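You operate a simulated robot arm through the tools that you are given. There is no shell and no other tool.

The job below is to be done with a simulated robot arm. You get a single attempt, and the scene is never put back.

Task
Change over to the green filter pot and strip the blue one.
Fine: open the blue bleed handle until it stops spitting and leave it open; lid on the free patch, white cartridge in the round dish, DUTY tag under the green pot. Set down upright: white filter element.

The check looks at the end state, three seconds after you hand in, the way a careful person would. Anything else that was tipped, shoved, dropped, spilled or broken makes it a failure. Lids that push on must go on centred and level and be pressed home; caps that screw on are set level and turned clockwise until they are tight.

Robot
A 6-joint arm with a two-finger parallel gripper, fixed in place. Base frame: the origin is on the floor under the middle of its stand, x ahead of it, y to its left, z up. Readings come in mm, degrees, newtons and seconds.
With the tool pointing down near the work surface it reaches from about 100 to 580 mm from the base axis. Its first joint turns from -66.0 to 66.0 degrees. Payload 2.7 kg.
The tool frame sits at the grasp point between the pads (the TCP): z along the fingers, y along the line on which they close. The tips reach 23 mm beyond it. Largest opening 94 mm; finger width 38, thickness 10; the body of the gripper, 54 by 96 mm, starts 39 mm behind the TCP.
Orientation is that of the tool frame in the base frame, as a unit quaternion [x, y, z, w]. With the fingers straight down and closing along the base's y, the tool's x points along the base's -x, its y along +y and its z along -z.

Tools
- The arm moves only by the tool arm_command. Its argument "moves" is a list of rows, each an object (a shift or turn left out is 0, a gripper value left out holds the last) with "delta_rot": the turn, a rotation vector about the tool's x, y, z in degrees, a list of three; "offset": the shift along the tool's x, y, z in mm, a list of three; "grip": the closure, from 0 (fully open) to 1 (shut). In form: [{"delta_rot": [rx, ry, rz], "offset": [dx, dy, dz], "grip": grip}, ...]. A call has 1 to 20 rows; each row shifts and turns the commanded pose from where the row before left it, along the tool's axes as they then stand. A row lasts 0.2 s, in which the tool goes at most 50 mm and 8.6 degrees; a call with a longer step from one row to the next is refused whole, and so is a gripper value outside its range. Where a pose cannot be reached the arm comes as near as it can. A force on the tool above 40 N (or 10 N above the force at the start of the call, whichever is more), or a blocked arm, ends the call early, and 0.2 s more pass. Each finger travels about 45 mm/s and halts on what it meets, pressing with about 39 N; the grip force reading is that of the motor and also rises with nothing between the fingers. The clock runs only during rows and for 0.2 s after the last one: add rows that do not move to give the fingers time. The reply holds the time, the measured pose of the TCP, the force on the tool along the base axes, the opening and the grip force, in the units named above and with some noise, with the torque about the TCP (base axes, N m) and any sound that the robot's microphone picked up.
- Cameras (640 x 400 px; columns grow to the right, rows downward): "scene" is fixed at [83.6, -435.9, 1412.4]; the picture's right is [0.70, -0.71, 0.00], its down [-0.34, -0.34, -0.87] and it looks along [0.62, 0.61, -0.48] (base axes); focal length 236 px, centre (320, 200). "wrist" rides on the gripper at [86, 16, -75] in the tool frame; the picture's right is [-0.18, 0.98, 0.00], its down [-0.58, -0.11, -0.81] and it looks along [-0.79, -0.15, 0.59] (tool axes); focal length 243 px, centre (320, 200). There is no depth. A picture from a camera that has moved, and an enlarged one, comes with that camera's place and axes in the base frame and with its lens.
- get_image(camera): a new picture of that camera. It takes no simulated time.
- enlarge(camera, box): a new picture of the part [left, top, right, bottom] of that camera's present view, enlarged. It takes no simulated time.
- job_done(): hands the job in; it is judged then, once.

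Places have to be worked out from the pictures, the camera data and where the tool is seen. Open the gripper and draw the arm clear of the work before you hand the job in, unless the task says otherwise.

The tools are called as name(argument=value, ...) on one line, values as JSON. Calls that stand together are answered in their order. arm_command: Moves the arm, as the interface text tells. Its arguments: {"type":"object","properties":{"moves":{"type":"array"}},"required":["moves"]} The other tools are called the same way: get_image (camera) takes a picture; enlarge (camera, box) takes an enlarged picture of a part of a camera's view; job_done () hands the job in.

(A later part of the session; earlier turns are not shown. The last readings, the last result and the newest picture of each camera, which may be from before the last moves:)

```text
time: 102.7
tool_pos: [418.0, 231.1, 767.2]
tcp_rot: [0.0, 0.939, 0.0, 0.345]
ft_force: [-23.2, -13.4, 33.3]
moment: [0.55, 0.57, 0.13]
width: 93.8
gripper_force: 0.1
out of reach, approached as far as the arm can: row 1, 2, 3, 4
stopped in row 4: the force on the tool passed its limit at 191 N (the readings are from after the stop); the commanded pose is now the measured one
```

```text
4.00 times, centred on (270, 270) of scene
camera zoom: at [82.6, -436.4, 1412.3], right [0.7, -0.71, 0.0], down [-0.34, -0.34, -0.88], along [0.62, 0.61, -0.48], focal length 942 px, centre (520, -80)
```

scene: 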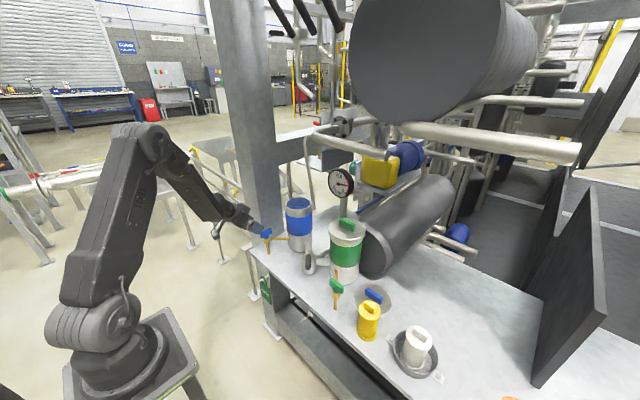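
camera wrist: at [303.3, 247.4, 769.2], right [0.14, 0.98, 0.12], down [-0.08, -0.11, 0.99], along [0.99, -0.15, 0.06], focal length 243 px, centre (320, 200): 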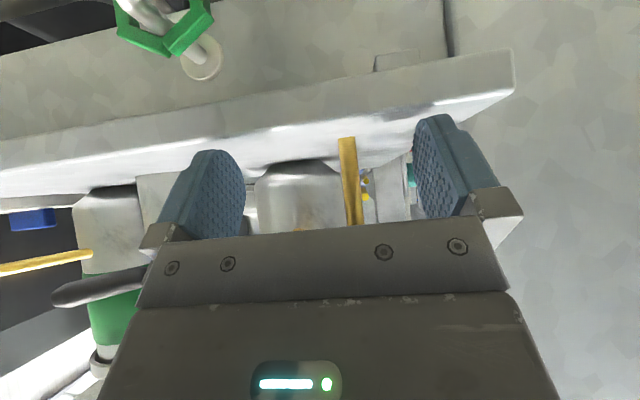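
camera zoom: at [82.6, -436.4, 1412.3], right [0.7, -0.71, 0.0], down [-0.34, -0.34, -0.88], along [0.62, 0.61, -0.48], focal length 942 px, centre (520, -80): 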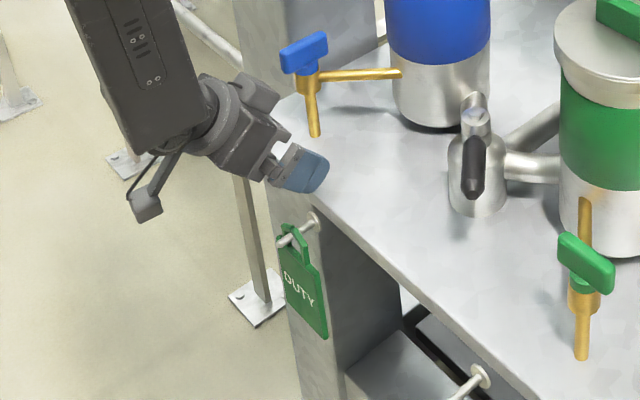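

The arm touched the bench edge because of a forearm-roll limit; it stopped itself, and the tag and taps look undisturbed. First I rise clear of the bench, then look at the tag's loop closely from here.

arm_command(moves=[{"offset": [-6.4, 0, -7.7]}, {"offset": [-12.9, 0, -15.3]}, {"offset": [0, 0, 0]}])

enlarge(camera="wrist", box=[80, 0, 272, 120])

enlarge(camera="scene", box=[250, 265, 314, 305])

enlarge(camera="scene", box=[250, 225, 378, 305])

```text
time: 103.5
tool_pos: [418.1, 231.4, 798.4]
tcp_rot: [0.0, 0.939, 0.0, 0.344]
ft_force: [-0.5, 0.1, -0.3]
moment: [0.02, -0.01, 0.02]
width: 93.9
gripper_force: 0.0
```

```text
3.33 times, centred on (176, 60) of wrist
camera zoom: at [304.1, 247.9, 798.9], right [0.14, 0.98, 0.12], down [-0.08, -0.11, 0.99], along [0.99, -0.15, 0.06], focal length 809 px, centre (800, 667)
```

zoom: 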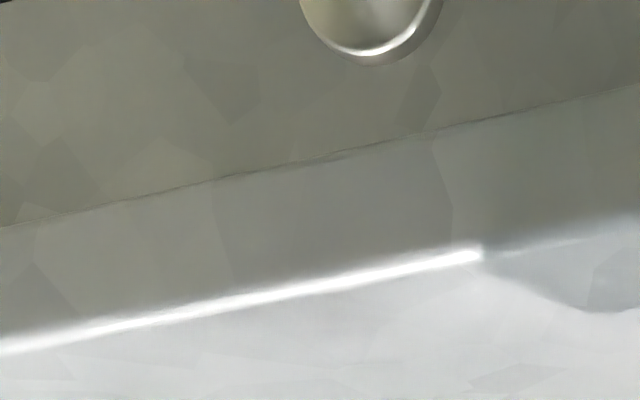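

```text
10.00 times, centred on (282, 285) of scene
camera zoom: at [83.6, -435.9, 1412.4], right [0.7, -0.71, 0.0], down [-0.34, -0.34, -0.87], along [0.62, 0.61, -0.48], focal length 2355 px, centre (700, -650)
```

zoom: 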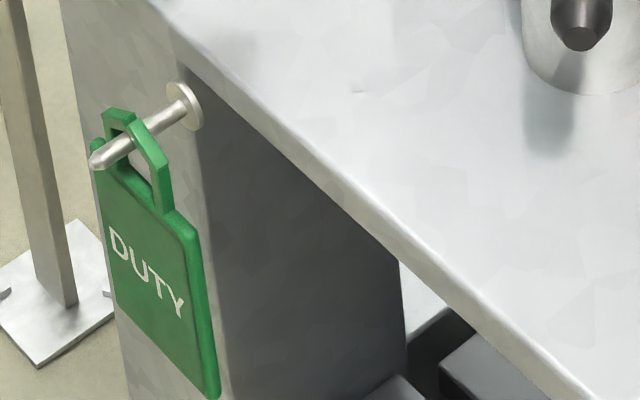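

```text
5.00 times, centred on (314, 265) of scene
camera zoom: at [83.6, -435.9, 1412.4], right [0.7, -0.71, 0.0], down [-0.34, -0.34, -0.87], along [0.62, 0.61, -0.48], focal length 1177 px, centre (350, -125)
```

zoom: 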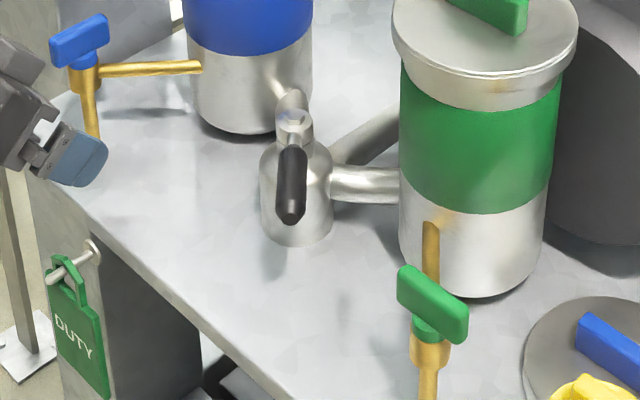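

The bench front is at x≈418 with its top at z≈741. A vertical approach with the fingers pinching the tag's loop front-to-back avoids the arm limit. I look closely at the finger brackets to check they will clear the bench edge.

enlarge(camera="scene", box=[228, 220, 292, 260])

get_image(camera="wrist")

```text
10.00 times, centred on (260, 240) of scene
camera zoom: at [83.6, -435.9, 1412.4], right [0.7, -0.71, 0.0], down [-0.34, -0.34, -0.87], along [0.62, 0.61, -0.48], focal length 2355 px, centre (920, -200)
```

zoom: 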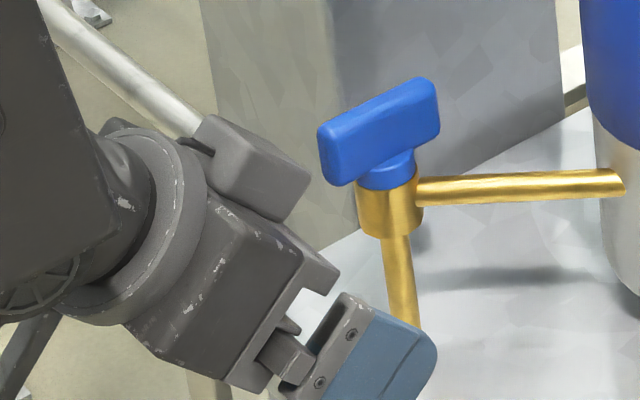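

```text
taken
camera wrist: at [304.1, 247.9, 798.9], right [0.14, 0.98, 0.12], down [-0.08, -0.11, 0.99], along [0.99, -0.15, 0.06], focal length 243 px, centre (320, 200)
```

wrist: 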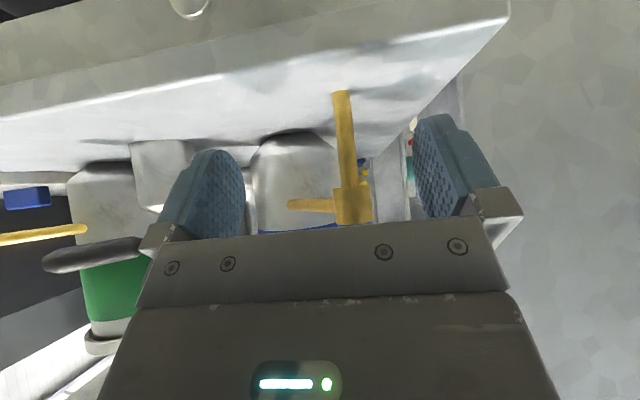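

The brackets start about 26 mm above the grasp point, so at z 720 they clear the bench top. I rise, bring the tool vertical, turn it 90° so the fingers close along x, and move over the loop's -y side at (394, 155).

arm_command(moves=[{"offset": [-25.8, 0, -30.5]}, {"offset": [-25.8, 0, -30.5]}, {"delta_rot": [0, 8, 0], "grip": 0.68}, {"delta_rot": [0, 8, 0]}, {"delta_rot": [0, 8, 0]}, {"delta_rot": [0, 8, 0]}, {"delta_rot": [0, 8.2, 0]}, {"offset": [0, 0, 0]}])

arm_command(moves=[{"delta_rot": [0, 0, -8.2]}, {"delta_rot": [0, 0, -8.2]}, {"delta_rot": [0, 0, -8.2]}, {"delta_rot": [0, 0, -8.2]}, {"delta_rot": [0, 0, -8.2]}, {"delta_rot": [0, 0, -8.2]}, {"delta_rot": [0, 0, -8.2]}, {"delta_rot": [0, 0, -8.2]}, {"delta_rot": [0, 0, -8.2]}, {"delta_rot": [0, 0, -8.2]}, {"delta_rot": [0, 0, -8]}, {"offset": [0, 0, 0]}])

```text
time: 105.2
tool_pos: [427.0, 227.8, 881.5]
tcp_rot: [0.008, 0.999, -0.009, 0.05]
ft_force: [8.4, -2.5, 19.9]
moment: [0.37, -0.5, -0.25]
width: 28.7
gripper_force: 0.0
out of reach, approached as far as the arm can: row 5
```

```text
time: 107.8
tool_pos: [424.8, 226.4, 878.8]
tcp_rot: [-0.702, 0.71, -0.04, 0.025]
ft_force: [0.5, -2.8, -1.1]
moment: [-0.06, -0.01, -0.1]
width: 30.9
gripper_force: 0.7
```

There was a brief contact force while turning near the tap handle. I stop and check the blue tap and the tool pose.

enlarge(camera="scene", box=[228, 200, 308, 250])

get_image(camera="wrist")

get_image(camera="scene")

```text
8.00 times, centred on (268, 225) of scene
camera zoom: at [83.6, -436.0, 1412.4], right [0.7, -0.71, 0.0], down [-0.34, -0.34, -0.87], along [0.62, 0.61, -0.48], focal length 1884 px, centre (736, 0)
```

zoom: 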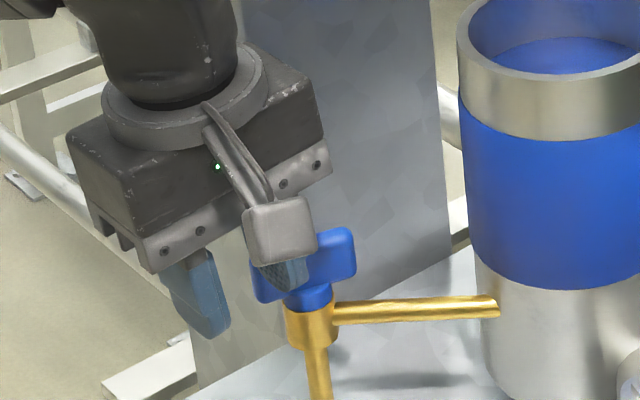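

```text
taken
camera wrist: at [399.8, 141.8, 954.1], right [-0.98, 0.19, -0.09], down [0.04, 0.6, 0.8], along [0.21, 0.78, -0.59], focal length 243 px, centre (320, 200)
```

wrist: 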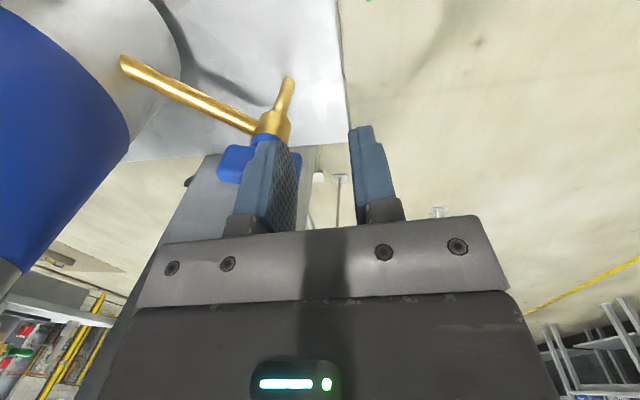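

```text
taken
```

scene: 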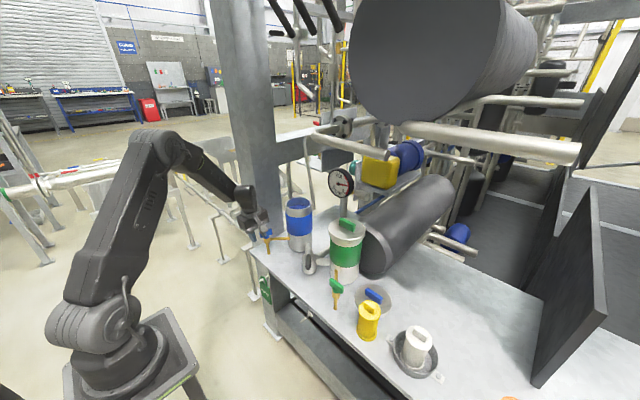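

The fingers are just above the open tap handle. I rise 50 mm, straighten the small tilt error, move away from the tap and check the handle.

arm_command(moves=[{"offset": [0, 0, -25]}, {"offset": [0, 0, -25]}, {"offset": [30, 15, 0], "delta_rot": [-5.3, -1.2, -0.6]}, {"offset": [40, 15, 0]}, {"offset": [0, 0, 0]}])

enlarge(camera="scene", box=[228, 210, 292, 250])

get_image(camera="wrist")

```text
time: 109.0
tool_pos: [389.0, 159.0, 927.9]
tcp_rot: [-0.707, 0.707, -0.001, -0.001]
ft_force: [0.4, 1.4, 0.9]
moment: [-0.01, -0.01, -0.01]
width: 29.9
gripper_force: 0.0
```

```text
10.00 times, centred on (260, 230) of scene
camera zoom: at [83.5, -435.9, 1412.4], right [0.7, -0.71, 0.0], down [-0.34, -0.34, -0.87], along [0.62, 0.61, -0.48], focal length 2355 px, centre (920, -100)
```

zoom: 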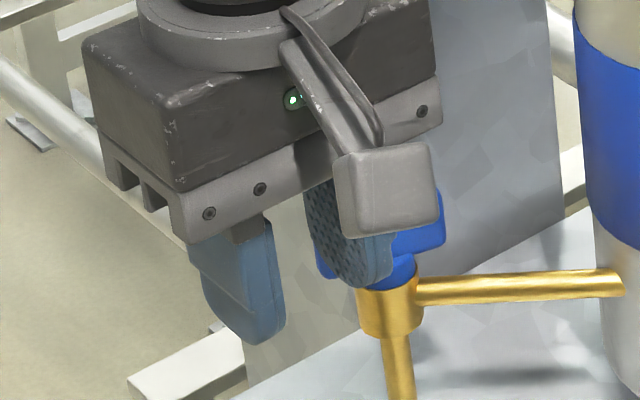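

```text
taken
camera wrist: at [372.5, 73.2, 1002.6], right [-0.98, 0.19, 0.0], down [0.11, 0.58, 0.81], along [0.15, 0.79, -0.59], focal length 243 px, centre (320, 200)
```

wrist: 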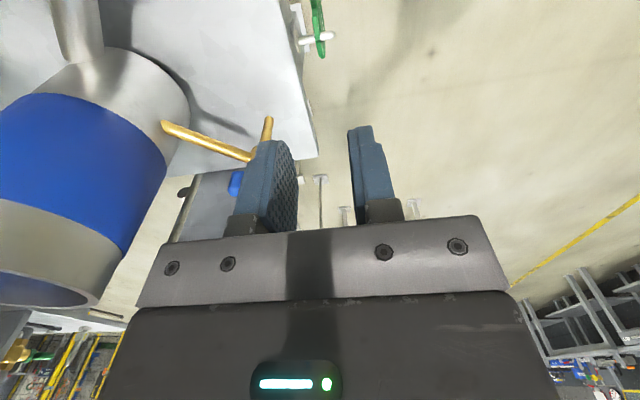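

The tool is vertical and square again, and the handle still appears open. I line up at (394, 155) and descend to z 775 to check against the tag loop.

arm_command(moves=[{"offset": [4, -5, 38]}, {"offset": [0, 0, 40]}, {"offset": [0, 0, 40]}, {"offset": [0, 0, 35]}, {"offset": [0, 0, 0]}, {"offset": [0, 0, 0]}])

get_image(camera="wrist")

enlarge(camera="wrist", box=[240, 0, 432, 120])

enlarge(camera="scene", box=[240, 215, 320, 305])

```text
time: 110.5
tool_pos: [394.3, 156.2, 774.8]
tcp_rot: [-0.707, 0.707, 0.0, 0.0]
ft_force: [-0.4, -0.9, -0.5]
moment: [0.01, -0.01, -0.02]
width: 30.0
gripper_force: 0.0
```

```text
taken
camera wrist: at [377.0, 71.0, 849.9], right [-0.98, 0.19, 0.0], down [0.11, 0.58, 0.81], along [0.15, 0.79, -0.59], focal length 243 px, centre (320, 200)
```

wrist: 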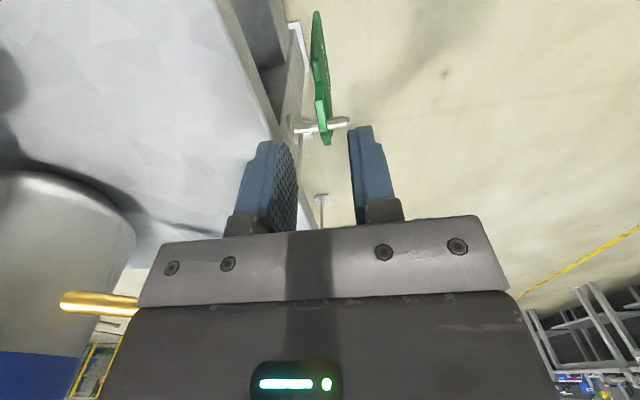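

```text
3.33 times, centred on (336, 60) of wrist
camera zoom: at [377.0, 71.0, 849.9], right [-0.98, 0.19, 0.0], down [0.11, 0.58, 0.81], along [0.15, 0.79, -0.59], focal length 809 px, centre (267, 667)
```

zoom: 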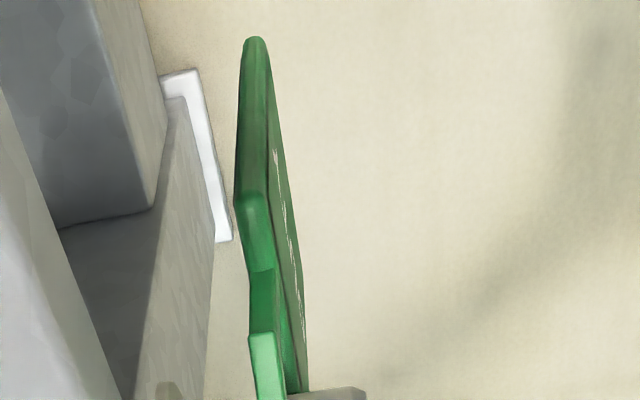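

```text
4.44 times, centred on (280, 260) of scene
camera zoom: at [83.6, -435.9, 1412.4], right [0.7, -0.71, 0.0], down [-0.34, -0.34, -0.87], along [0.62, 0.61, -0.48], focal length 1047 px, centre (498, -67)
```

zoom: 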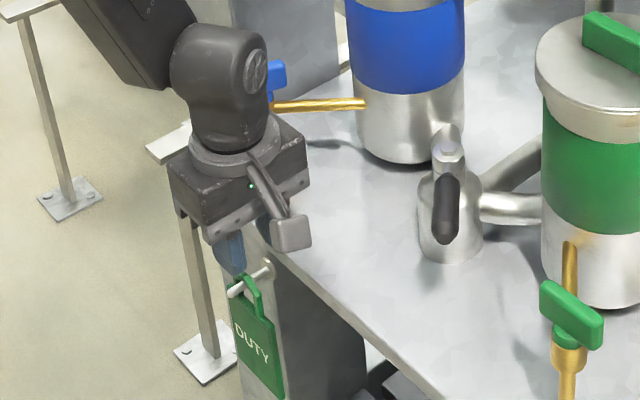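

The loop sits on the tool's centre plane at x≈394. I narrow the fingers to 18 mm so the rear one fits between the tag and bench face, nudge 2.7 mm away from the peg, and lower to z 720.

arm_command(moves=[{"offset": [2.7, 1.3, 0], "grip": 0.81}, {"offset": [0, 0, 0]}, {"offset": [0, 0, 20]}, {"offset": [0, 0, 15]}, {"offset": [0, 0, 0]}])

get_image(camera="wrist")

enlarge(camera="wrist", box=[260, 80, 388, 240])

enlarge(camera="scene", box=[240, 255, 304, 295])

```text
time: 111.7
tool_pos: [392.7, 153.0, 739.1]
tcp_rot: [-0.706, 0.709, -0.001, 0.0]
ft_force: [-0.3, -0.2, -0.7]
moment: [0.0, 0.02, 0.02]
width: 17.9
gripper_force: 0.0
```

```text
taken
camera wrist: at [376.5, 67.4, 814.7], right [-0.98, 0.19, 0.0], down [0.11, 0.58, 0.81], along [0.15, 0.79, -0.59], focal length 243 px, centre (320, 200)
```

wrist: 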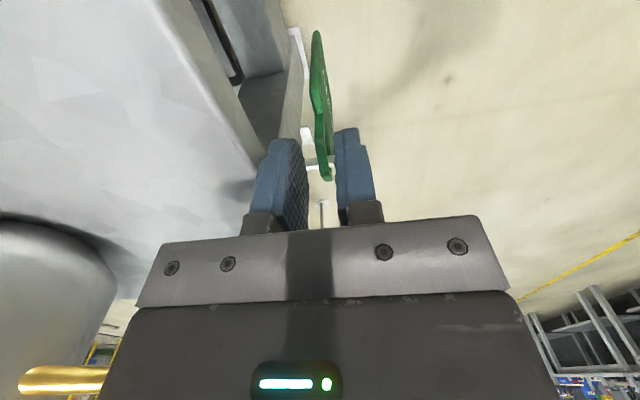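

```text
2.50 times, centred on (324, 160) of wrist
camera zoom: at [376.5, 67.4, 814.7], right [-0.98, 0.19, 0.0], down [0.11, 0.58, 0.81], along [0.15, 0.79, -0.59], focal length 606 px, centre (310, 300)
```

zoom: 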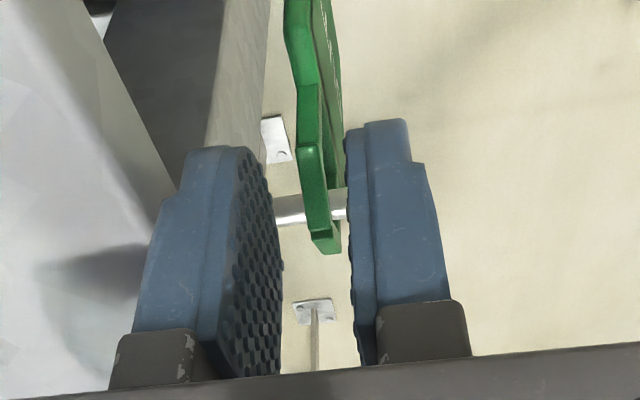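

```text
10.00 times, centred on (272, 275) of scene
camera zoom: at [83.6, -435.9, 1412.4], right [0.7, -0.71, 0.0], down [-0.34, -0.34, -0.87], along [0.62, 0.61, -0.48], focal length 2355 px, centre (800, -550)
```

zoom: 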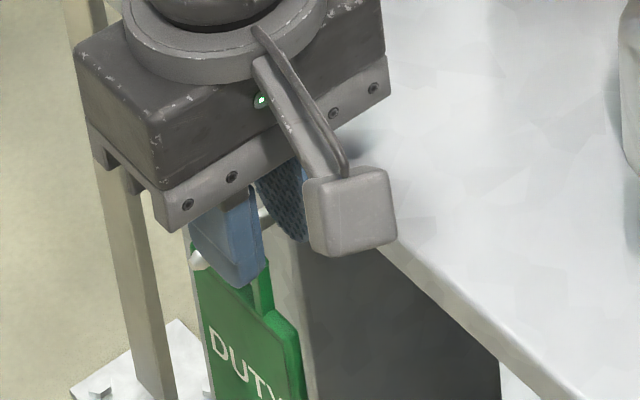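

The loop is between the fingers. I lower the last 19 mm and close gently.

arm_command(moves=[{"offset": [0, 0, 10]}, {"offset": [0, 0, 8]}, {"offset": [0, 0, 0]}])

enlarge(camera="wrist", box=[260, 80, 388, 240])

enlarge(camera="scene", box=[240, 255, 304, 295])

```text
time: 112.5
tool_pos: [391.3, 152.4, 721.6]
tcp_rot: [-0.707, 0.708, -0.001, 0.0]
ft_force: [-0.7, -0.3, -0.7]
moment: [0.01, -0.02, 0.0]
width: 17.9
gripper_force: 0.1
```

```text
2.50 times, centred on (324, 160) of wrist
camera zoom: at [376.1, 66.2, 796.3], right [-0.98, 0.19, 0.0], down [0.11, 0.58, 0.81], along [0.15, 0.79, -0.59], focal length 606 px, centre (310, 300)
```

zoom: 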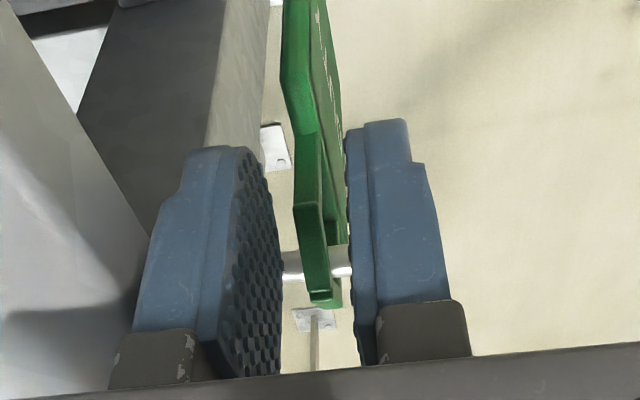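

```text
10.00 times, centred on (272, 275) of scene
camera zoom: at [83.6, -435.9, 1412.4], right [0.7, -0.71, 0.0], down [-0.34, -0.34, -0.87], along [0.62, 0.61, -0.48], focal length 2355 px, centre (800, -550)
```

zoom: 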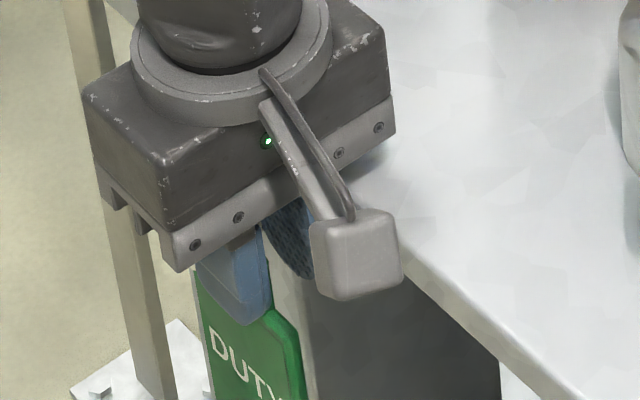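

The pads overlap the near side of the loop, clear of the peg. I close on it.

arm_command(moves=[{"grip": 0.9}, {"grip": 0.98}, {"grip": 0.98}, {"grip": 0.98}])

enlarge(camera="wrist", box=[260, 80, 388, 240])

```text
time: 113.5
tool_pos: [392.4, 152.8, 722.3]
tcp_rot: [-0.706, 0.708, -0.001, -0.001]
ft_force: [0.2, 0.1, 0.3]
moment: [-0.03, -0.02, 0.01]
width: 4.9
gripper_force: 38.6
```

```text
2.50 times, centred on (324, 160) of wrist
camera zoom: at [376.1, 66.2, 796.5], right [-0.98, 0.19, 0.0], down [0.11, 0.58, 0.81], along [0.15, 0.79, -0.59], focal length 606 px, centre (310, 300)
```

zoom: 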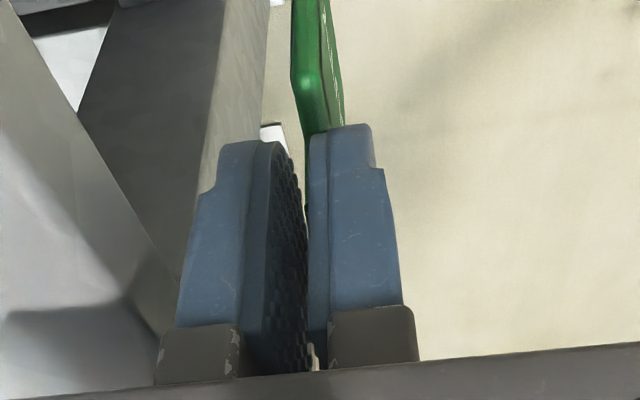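

The loop is pinched (4.9 mm thick). I lift 10 mm off the peg's top, then draw straight back toward the robot to slide it off the peg.

arm_command(moves=[{"offset": [0, 0, -5]}, {"offset": [0, 0, -5]}, {"offset": [0, 0, 0]}])

enlarge(camera="scene", box=[240, 255, 304, 295])

```text
time: 114.2
tool_pos: [394.7, 151.5, 732.6]
tcp_rot: [-0.706, 0.708, 0.0, 0.0]
ft_force: [0.1, 0.4, -0.9]
moment: [0.02, 0.0, 0.01]
width: 4.9
gripper_force: 39.4
```

```text
10.00 times, centred on (272, 275) of scene
camera zoom: at [83.6, -435.9, 1412.4], right [0.7, -0.71, 0.0], down [-0.34, -0.34, -0.87], along [0.62, 0.61, -0.48], focal length 2355 px, centre (800, -550)
```

zoom: 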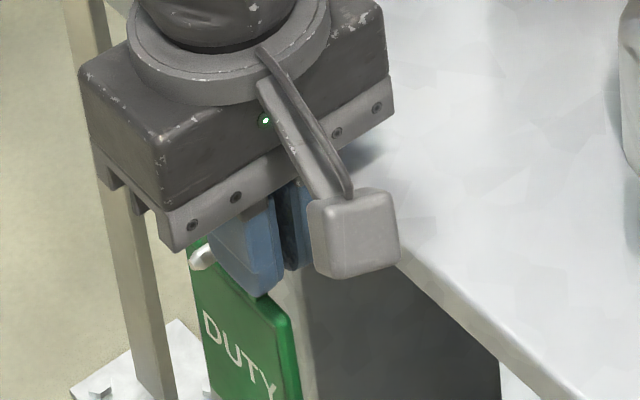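

The tag lifted without contact. I draw it back 45 mm.

arm_command(moves=[{"offset": [0, 10, 0]}, {"offset": [0, 12, 0]}, {"offset": [0, 12, 0]}, {"offset": [0, 12, 0]}, {"offset": [0, 0, 0]}])

enlarge(camera="scene", box=[230, 245, 310, 295])

get_image(camera="wrist")

```text
time: 115.5
tool_pos: [346.5, 151.1, 731.9]
tcp_rot: [-0.707, 0.707, 0.0, -0.001]
ft_force: [-1.0, -0.6, 0.0]
moment: [-0.01, -0.01, -0.01]
width: 4.8
gripper_force: 38.9
```

```text
8.00 times, centred on (270, 270) of scene
camera zoom: at [83.6, -435.9, 1412.4], right [0.7, -0.71, 0.0], down [-0.34, -0.34, -0.87], along [0.62, 0.61, -0.48], focal length 1884 px, centre (720, -360)
```

zoom: 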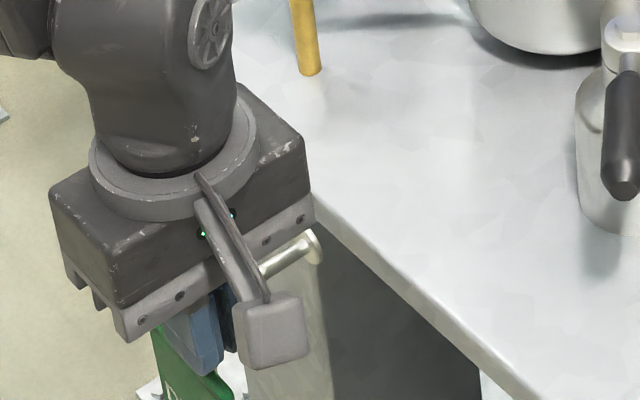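

```text
taken
camera wrist: at [330.7, 64.0, 807.5], right [-0.98, 0.19, 0.0], down [0.11, 0.58, 0.81], along [0.15, 0.79, -0.59], focal length 243 px, centre (320, 200)
```

wrist: 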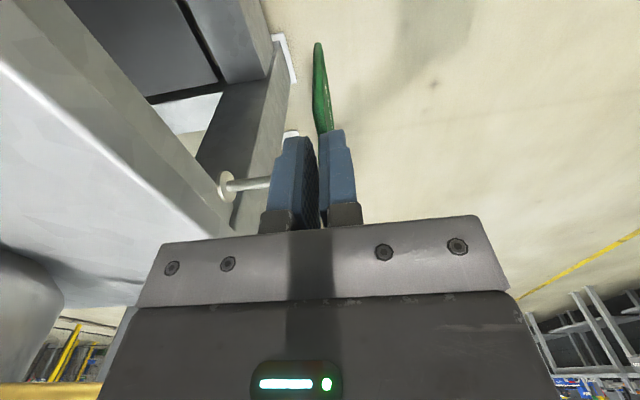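

The tag is free of the first peg. I carry it 238 mm along -y in front of the bench to line up with the second peg.

arm_command(moves=[{"offset": [35, 0, 0]}, {"offset": [45, 0, 0]}, {"offset": [45, 0, 0]}, {"offset": [45, 0, 0]}, {"offset": [40, 0, 0]}, {"offset": [28, 0, 0]}, {"offset": [0, 0, 0]}, {"offset": [0, 0, 0]}])

get_image(camera="wrist")

enlarge(camera="wrist", box=[160, 80, 352, 240])

enlarge(camera="scene", box=[250, 250, 378, 330])

```text
time: 117.2
tool_pos: [348.1, -84.2, 729.7]
tcp_rot: [-0.706, 0.708, -0.001, -0.001]
ft_force: [-0.6, 0.0, -0.4]
moment: [-0.03, -0.03, 0.02]
width: 4.9
gripper_force: 39.0
```

```text
taken
camera wrist: at [331.4, -171.3, 805.2], right [-0.98, 0.19, 0.0], down [0.11, 0.58, 0.81], along [0.15, 0.79, -0.59], focal length 243 px, centre (320, 200)
```

wrist: 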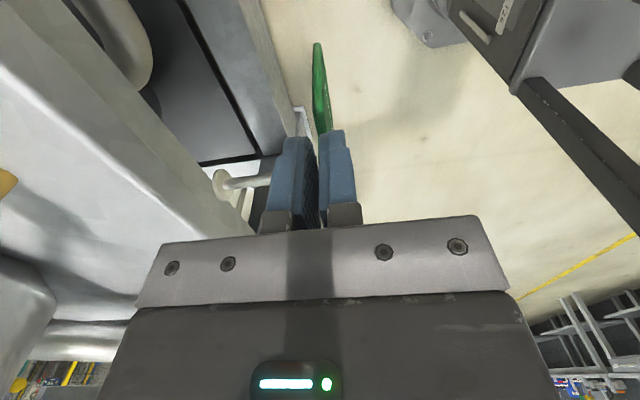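

```text
2.50 times, centred on (256, 160) of wrist
camera zoom: at [331.4, -171.3, 805.2], right [-0.98, 0.19, 0.0], down [0.11, 0.58, 0.81], along [0.15, 0.79, -0.59], focal length 606 px, centre (480, 300)
```

zoom: 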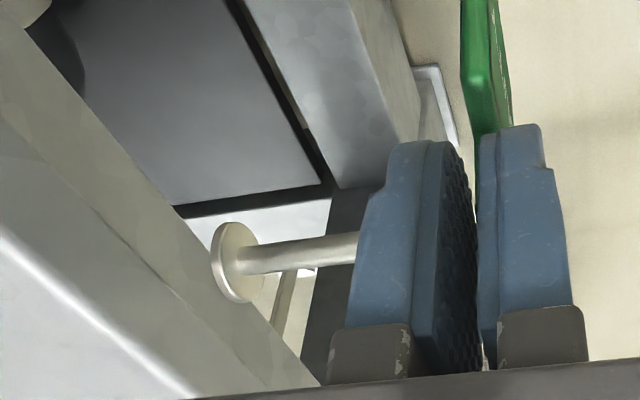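

```text
5.00 times, centred on (314, 290) of scene
camera zoom: at [83.5, -435.9, 1412.4], right [0.7, -0.71, 0.0], down [-0.34, -0.34, -0.87], along [0.62, 0.61, -0.48], focal length 1177 px, centre (350, -250)
```

zoom: 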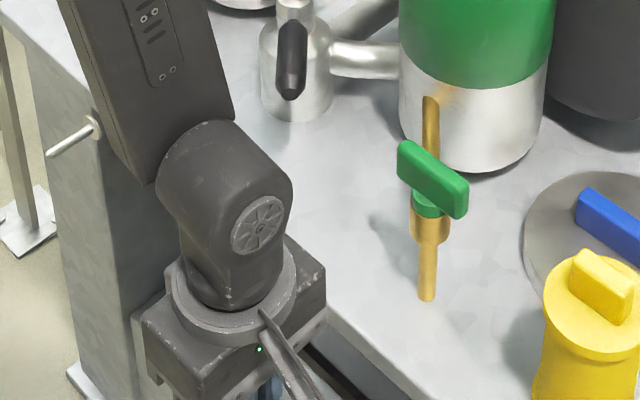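

The second peg looks the same relative to the gripper as the first did, needing about 3 mm more to -y. I correct that and move forward in stages so the loop passes over the peg tip.

arm_command(moves=[{"offset": [3, 0, 0]}, {"offset": [0, -10, 0]}, {"offset": [0, -10, 0]}, {"offset": [0, 0, 0]}])

enlarge(camera="wrist", box=[200, 80, 392, 240])

enlarge(camera="scene", box=[270, 290, 350, 340])

```text
time: 118.2
tool_pos: [368.3, -88.6, 731.1]
tcp_rot: [-0.707, 0.708, 0.0, -0.001]
ft_force: [-0.5, 0.8, 0.0]
moment: [-0.03, 0.01, -0.03]
width: 4.6
gripper_force: 39.1
```

```text
2.50 times, centred on (296, 160) of wrist
camera zoom: at [351.7, -175.1, 806.1], right [-0.98, 0.19, 0.0], down [0.11, 0.58, 0.81], along [0.15, 0.79, -0.59], focal length 606 px, centre (380, 300)
```

zoom: 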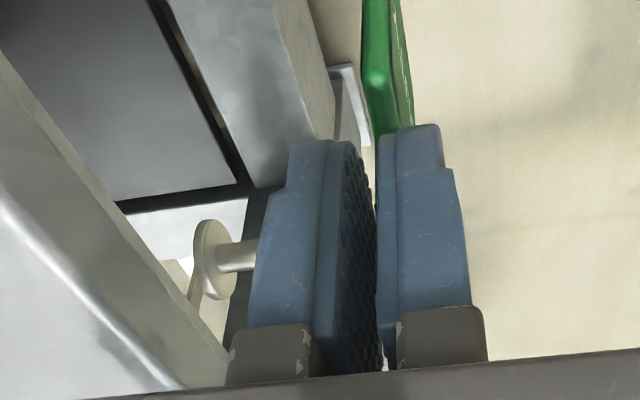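

```text
8.00 times, centred on (310, 315) of scene
camera zoom: at [83.6, -435.9, 1412.4], right [0.7, -0.71, 0.0], down [-0.34, -0.34, -0.87], along [0.62, 0.61, -0.48], focal length 1884 px, centre (400, -720)
```

zoom: 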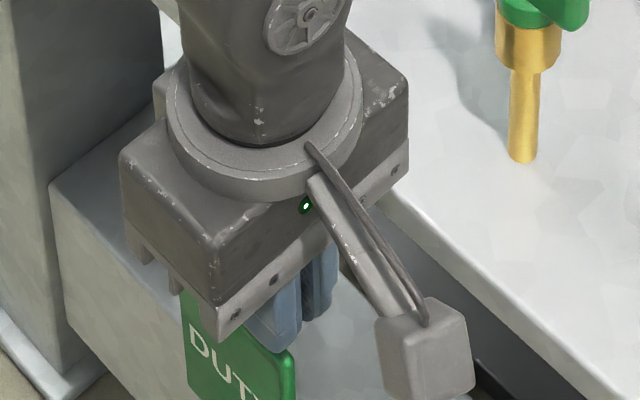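

Alignment with the second peg is within about 1 mm. I continue forward 24 mm in small steps.

arm_command(moves=[{"offset": [0, -8, 0]}, {"offset": [0, -8, 0]}, {"offset": [0, -8, 0]}, {"offset": [0, 0, 0]}])

enlarge(camera="wrist", box=[200, 80, 392, 240])

enlarge(camera="scene", box=[270, 290, 350, 340])

```text
time: 119.2
tool_pos: [392.3, -89.3, 733.3]
tcp_rot: [-0.707, 0.707, -0.001, 0.0]
ft_force: [0.0, 0.1, 0.0]
moment: [-0.04, -0.02, 0.02]
width: 4.7
gripper_force: 38.3
```

```text
2.50 times, centred on (296, 160) of wrist
camera zoom: at [374.4, -175.8, 807.7], right [-0.98, 0.19, 0.0], down [0.11, 0.58, 0.81], along [0.15, 0.79, -0.59], focal length 606 px, centre (380, 300)
```

zoom: 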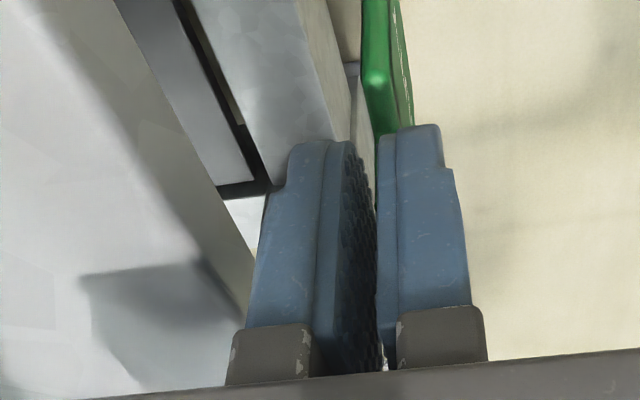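

```text
8.00 times, centred on (310, 315) of scene
camera zoom: at [83.6, -435.9, 1412.4], right [0.7, -0.71, 0.0], down [-0.34, -0.34, -0.87], along [0.62, 0.61, -0.48], focal length 1884 px, centre (400, -720)
```

zoom: 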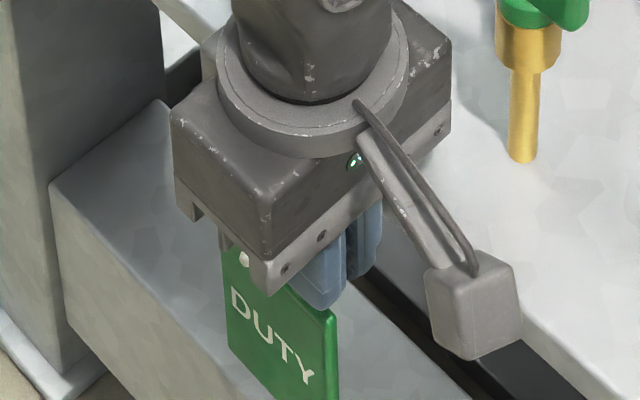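

The peg tip shows in front of the tag through the loop, with no contact forces. I lower 9 mm to hang it on the peg.

arm_command(moves=[{"offset": [0, 0, 4]}, {"offset": [0, 0, 4]}, {"offset": [0, 0, 2]}, {"offset": [0, 0, 0]}])

enlarge(camera="scene", box=[270, 290, 350, 340])

```text
time: 120.2
tool_pos: [391.2, -89.6, 723.2]
tcp_rot: [-0.706, 0.708, 0.0, 0.0]
ft_force: [0.4, 0.3, -0.4]
moment: [0.0, -0.01, -0.04]
width: 4.3
gripper_force: 39.0
```

```text
8.00 times, centred on (310, 315) of scene
camera zoom: at [83.6, -435.9, 1412.4], right [0.7, -0.71, 0.0], down [-0.34, -0.34, -0.87], along [0.62, 0.61, -0.48], focal length 1884 px, centre (400, -720)
```

zoom: 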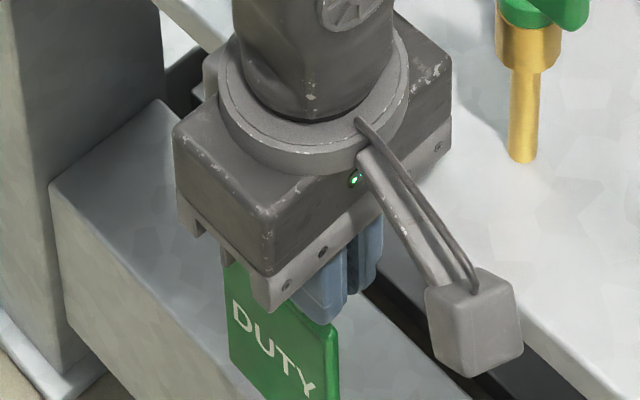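

The height matches the original hang to within 1 mm. I open the fingers to 18 mm and wait for the tag to settle.

arm_command(moves=[{"grip": 0.9}, {"grip": 0.81}, {"offset": [0, 0, 0]}, {"offset": [0, 0, 0]}, {"offset": [0, 0, 0]}])

enlarge(camera="wrist", box=[240, 80, 400, 240])

enlarge(camera="scene", box=[270, 290, 350, 340])

```text
time: 121.5
tool_pos: [391.8, -89.4, 722.8]
tcp_rot: [-0.707, 0.707, 0.0, 0.0]
ft_force: [-0.7, -0.3, 0.3]
moment: [-0.01, 0.06, -0.01]
width: 18.2
gripper_force: 0.0
```

```text
2.50 times, centred on (320, 160) of wrist
camera zoom: at [374.7, -175.7, 797.9], right [-0.98, 0.19, 0.0], down [0.11, 0.58, 0.81], along [0.15, 0.79, -0.59], focal length 606 px, centre (320, 300)
```

zoom: 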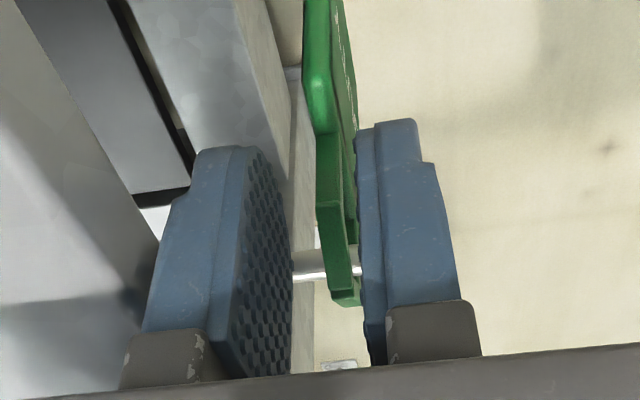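

```text
8.00 times, centred on (310, 315) of scene
camera zoom: at [83.6, -435.9, 1412.4], right [0.7, -0.71, 0.0], down [-0.34, -0.34, -0.87], along [0.62, 0.61, -0.48], focal length 1884 px, centre (400, -720)
```

zoom: 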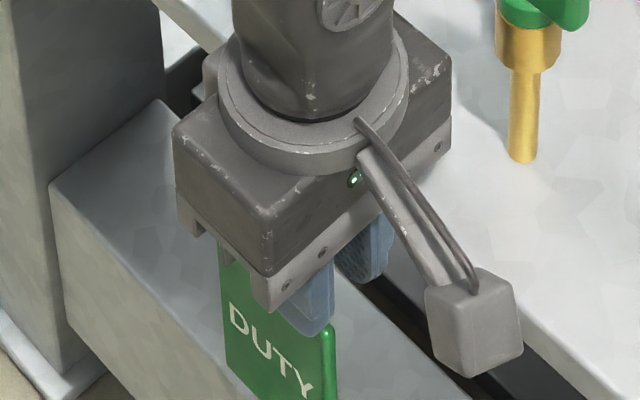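

The tag hangs on the second peg, with the loop around it just as before. I raise the fingers straight up off the loop.

arm_command(moves=[{"offset": [0, 0, -8]}, {"offset": [0, 0, -15]}, {"offset": [0, 0, -25]}, {"offset": [0, 20, -40]}, {"offset": [0, 30, -30]}, {"offset": [0, 30, -30]}, {"offset": [0, 0, 0]}])

enlarge(camera="scene", box=[260, 270, 356, 330])

get_image(camera="scene")

get_image(camera="wrist")

```text
time: 123.0
tool_pos: [310.5, -88.7, 869.9]
tcp_rot: [-0.706, 0.708, -0.001, 0.0]
ft_force: [0.0, 0.2, 0.0]
moment: [-0.04, -0.01, -0.01]
width: 18.1
gripper_force: 0.0
```

```text
6.67 times, centred on (308, 300) of scene
camera zoom: at [83.5, -435.9, 1412.4], right [0.7, -0.71, 0.0], down [-0.34, -0.34, -0.87], along [0.62, 0.61, -0.48], focal length 1570 px, centre (400, -467)
```

zoom: 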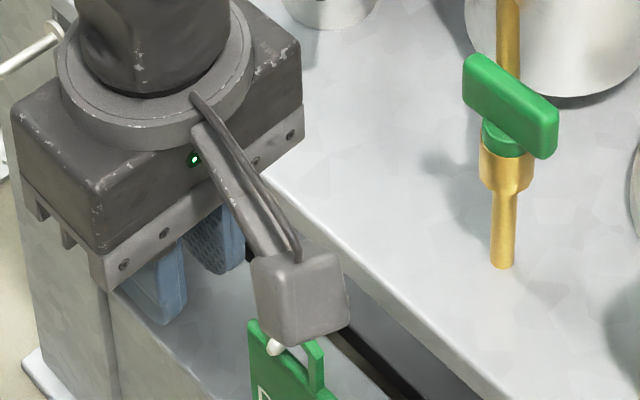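

```text
taken
```

scene: 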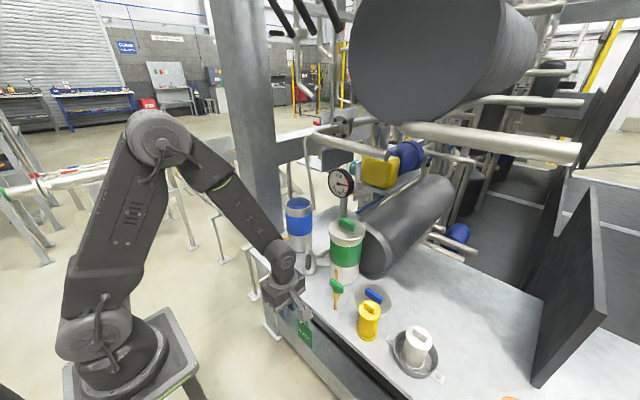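

```text
taken
camera wrist: at [295.0, -174.4, 945.0], right [-0.98, 0.19, 0.0], down [0.11, 0.58, 0.81], along [0.15, 0.79, -0.59], focal length 243 px, centre (320, 200)
```

wrist: 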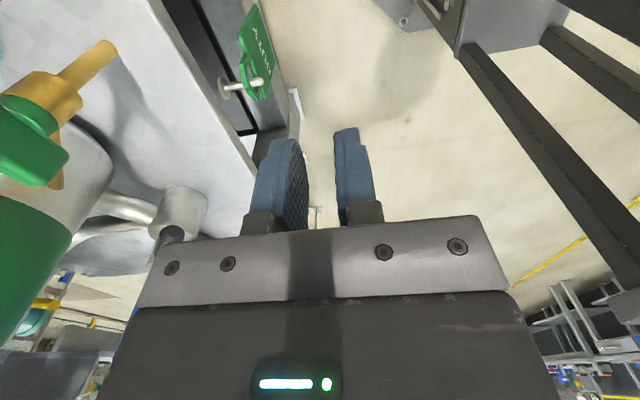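

The DUTY tag hangs on the peg under the green pot. I raise the arm well clear, open the gripper and turn the tool back before a last full check.

arm_command(moves=[{"offset": [0, 0, -45], "grip": 0.0}, {"offset": [0, 0, -45]}, {"offset": [0, -10, -45]}, {"offset": [0, -10, -45]}, {"offset": [0, -10, -45]}, {"offset": [0, -10, -45]}, {"offset": [0, 0, -40]}, {"delta_rot": [0, 0, 8.2]}, {"delta_rot": [0, 0, 8.2]}, {"delta_rot": [0, 0, 8.2]}, {"delta_rot": [0, 0, 8.2]}, {"delta_rot": [0, 0, 8.2]}, {"delta_rot": [0, 0, 8.2]}, {"delta_rot": [0, 0, 8.2]}, {"delta_rot": [0, 0, 8.2]}, {"delta_rot": [0, 0, 8.2]}, {"delta_rot": [0, 0, 8.2]}, {"delta_rot": [0, 0, 8]}, {"offset": [0, 0, 0]}])

get_image(camera="scene")

enlarge(camera="scene", box=[240, 210, 352, 280])

enlarge(camera="scene", box=[260, 280, 372, 350])

enlarge(camera="scene", box=[340, 280, 532, 400])

get_image(camera="wrist")

```text
time: 127.0
tool_pos: [349.8, -89.2, 1181.0]
tcp_rot: [0.002, 1.0, -0.001, 0.0]
ft_force: [-0.2, 0.3, 0.0]
moment: [-0.01, 0.01, 0.0]
width: 94.1
gripper_force: 0.1
```

```text
taken
```

scene: 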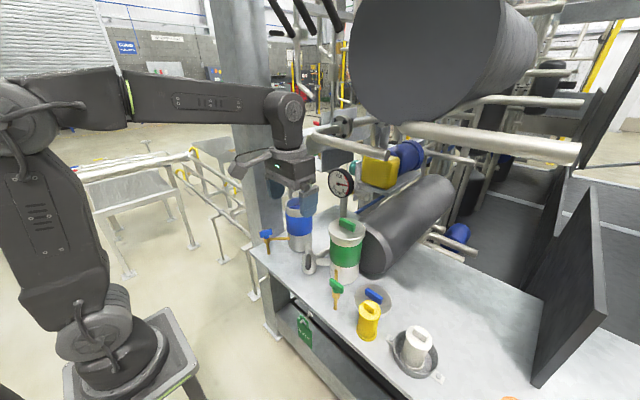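

```text
5.71 times, centred on (296, 245) of scene
camera zoom: at [83.6, -435.9, 1412.4], right [0.7, -0.71, 0.0], down [-0.34, -0.34, -0.87], along [0.62, 0.61, -0.48], focal length 1346 px, centre (457, -57)
```

zoom: 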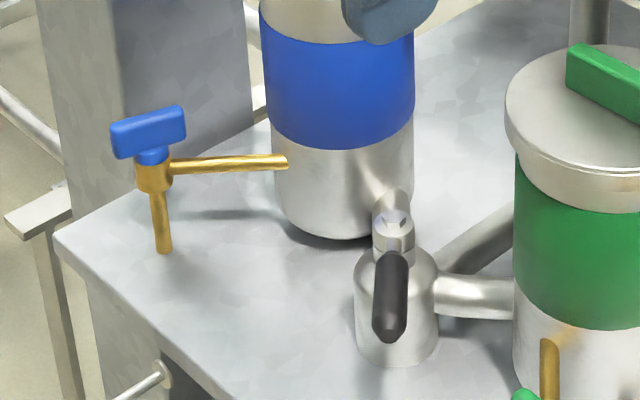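

```text
5.71 times, centred on (316, 315) of scene
camera zoom: at [83.6, -435.9, 1412.4], right [0.7, -0.71, 0.0], down [-0.34, -0.34, -0.87], along [0.62, 0.61, -0.48], focal length 1346 px, centre (343, -457)
```

zoom: 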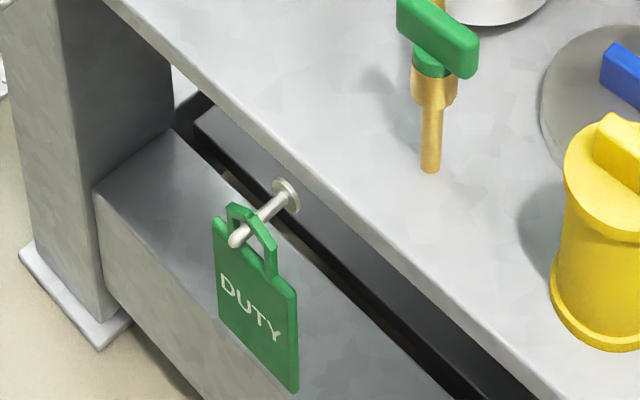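

```text
3.33 times, centred on (436, 340) of scene
camera zoom: at [83.6, -435.9, 1412.4], right [0.7, -0.71, 0.0], down [-0.34, -0.34, -0.87], along [0.62, 0.61, -0.48], focal length 785 px, centre (-67, -267)
```

zoom: 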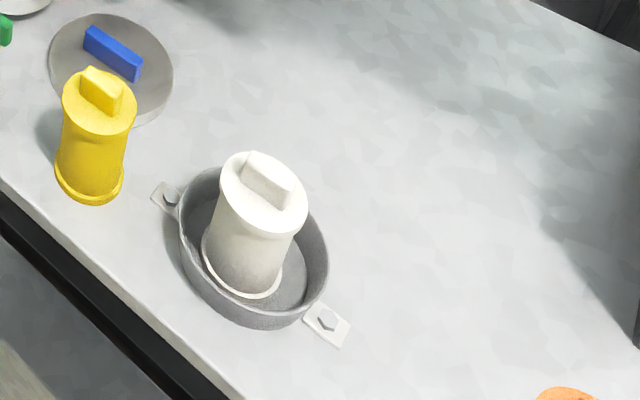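

```text
taken
camera wrist: at [264.4, -72.7, 1255.1], right [0.19, 0.98, 0.0], down [0.58, -0.11, 0.81], along [0.79, -0.15, -0.59], focal length 243 px, centre (320, 200)
```

wrist: 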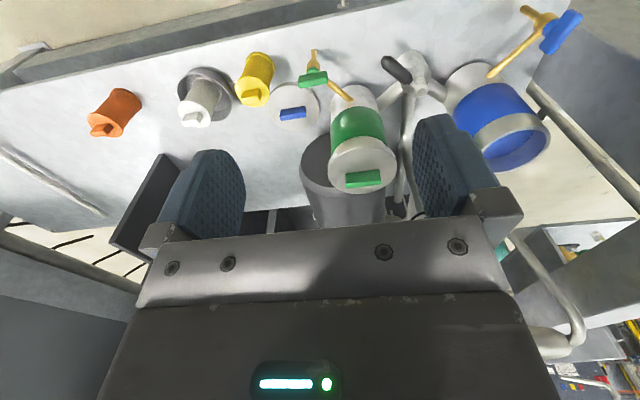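

Lid, cartridge, tag, yellow and orange pots all look right. The blue bleed handle may have been nudged slightly by that brush, so I compare its angle closely.

enlarge(camera="scene", box=[244, 215, 292, 245])

enlarge(camera="wrist", box=[470, 0, 598, 80])

enlarge(camera="wrist", box=[360, 30, 488, 110])

enlarge(camera="scene", box=[310, 160, 374, 200])

```text
13.33 times, centred on (268, 230) of scene
camera zoom: at [83.6, -435.9, 1412.4], right [0.7, -0.71, 0.0], down [-0.34, -0.34, -0.87], along [0.62, 0.61, -0.48], focal length 3140 px, centre (1013, -200)
```

zoom: 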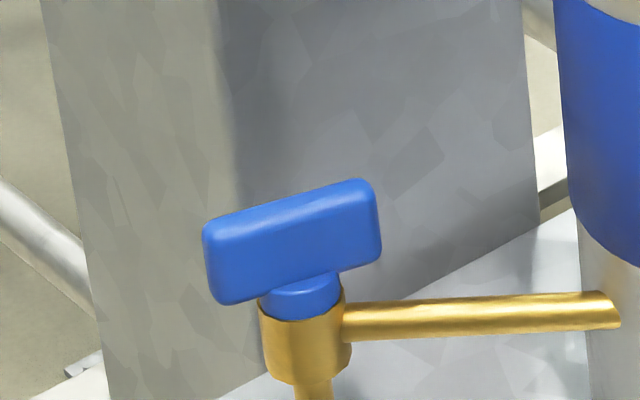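

```text
5.00 times, centred on (534, 40) of wrist
camera zoom: at [264.4, -72.7, 1255.1], right [0.19, 0.98, 0.0], down [0.58, -0.11, 0.81], along [0.79, -0.15, -0.59], focal length 1213 px, centre (-750, 1000)
```

zoom: 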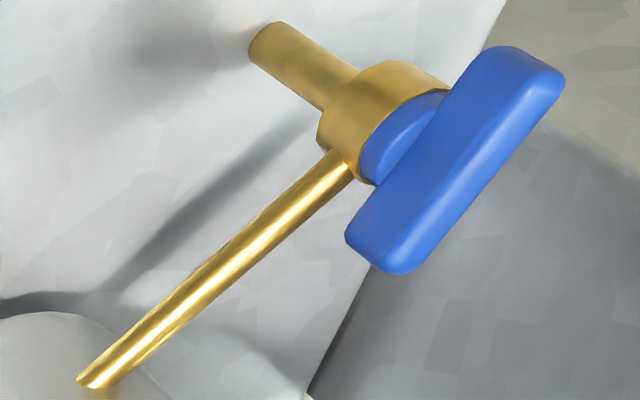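

```text
5.00 times, centred on (424, 70) of wrist
camera zoom: at [264.4, -72.7, 1255.1], right [0.19, 0.98, 0.0], down [0.58, -0.11, 0.81], along [0.79, -0.15, -0.59], focal length 1213 px, centre (-200, 850)
```

zoom: 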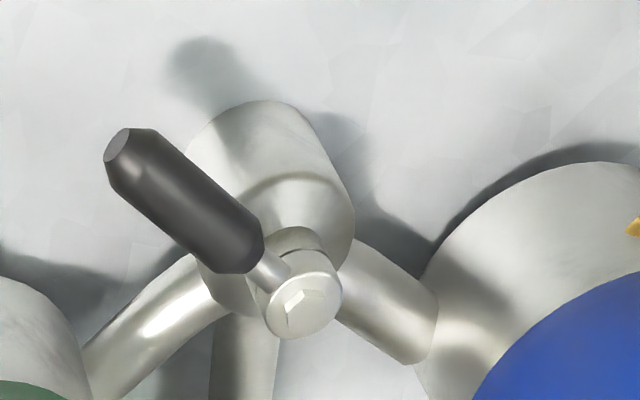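

```text
10.00 times, centred on (342, 180) of scene
camera zoom: at [83.6, -435.9, 1412.4], right [0.7, -0.71, 0.0], down [-0.34, -0.34, -0.87], along [0.62, 0.61, -0.48], focal length 2355 px, centre (100, 400)
```

zoom: 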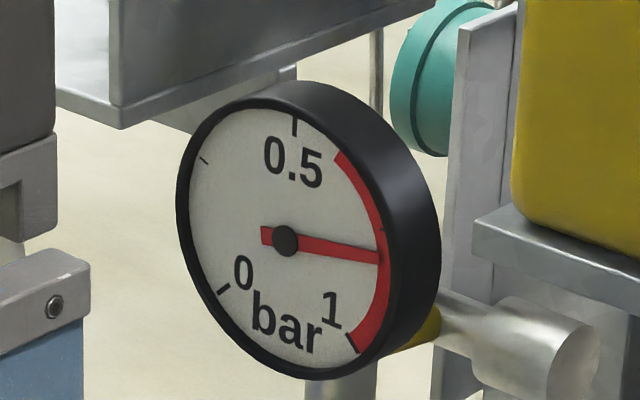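

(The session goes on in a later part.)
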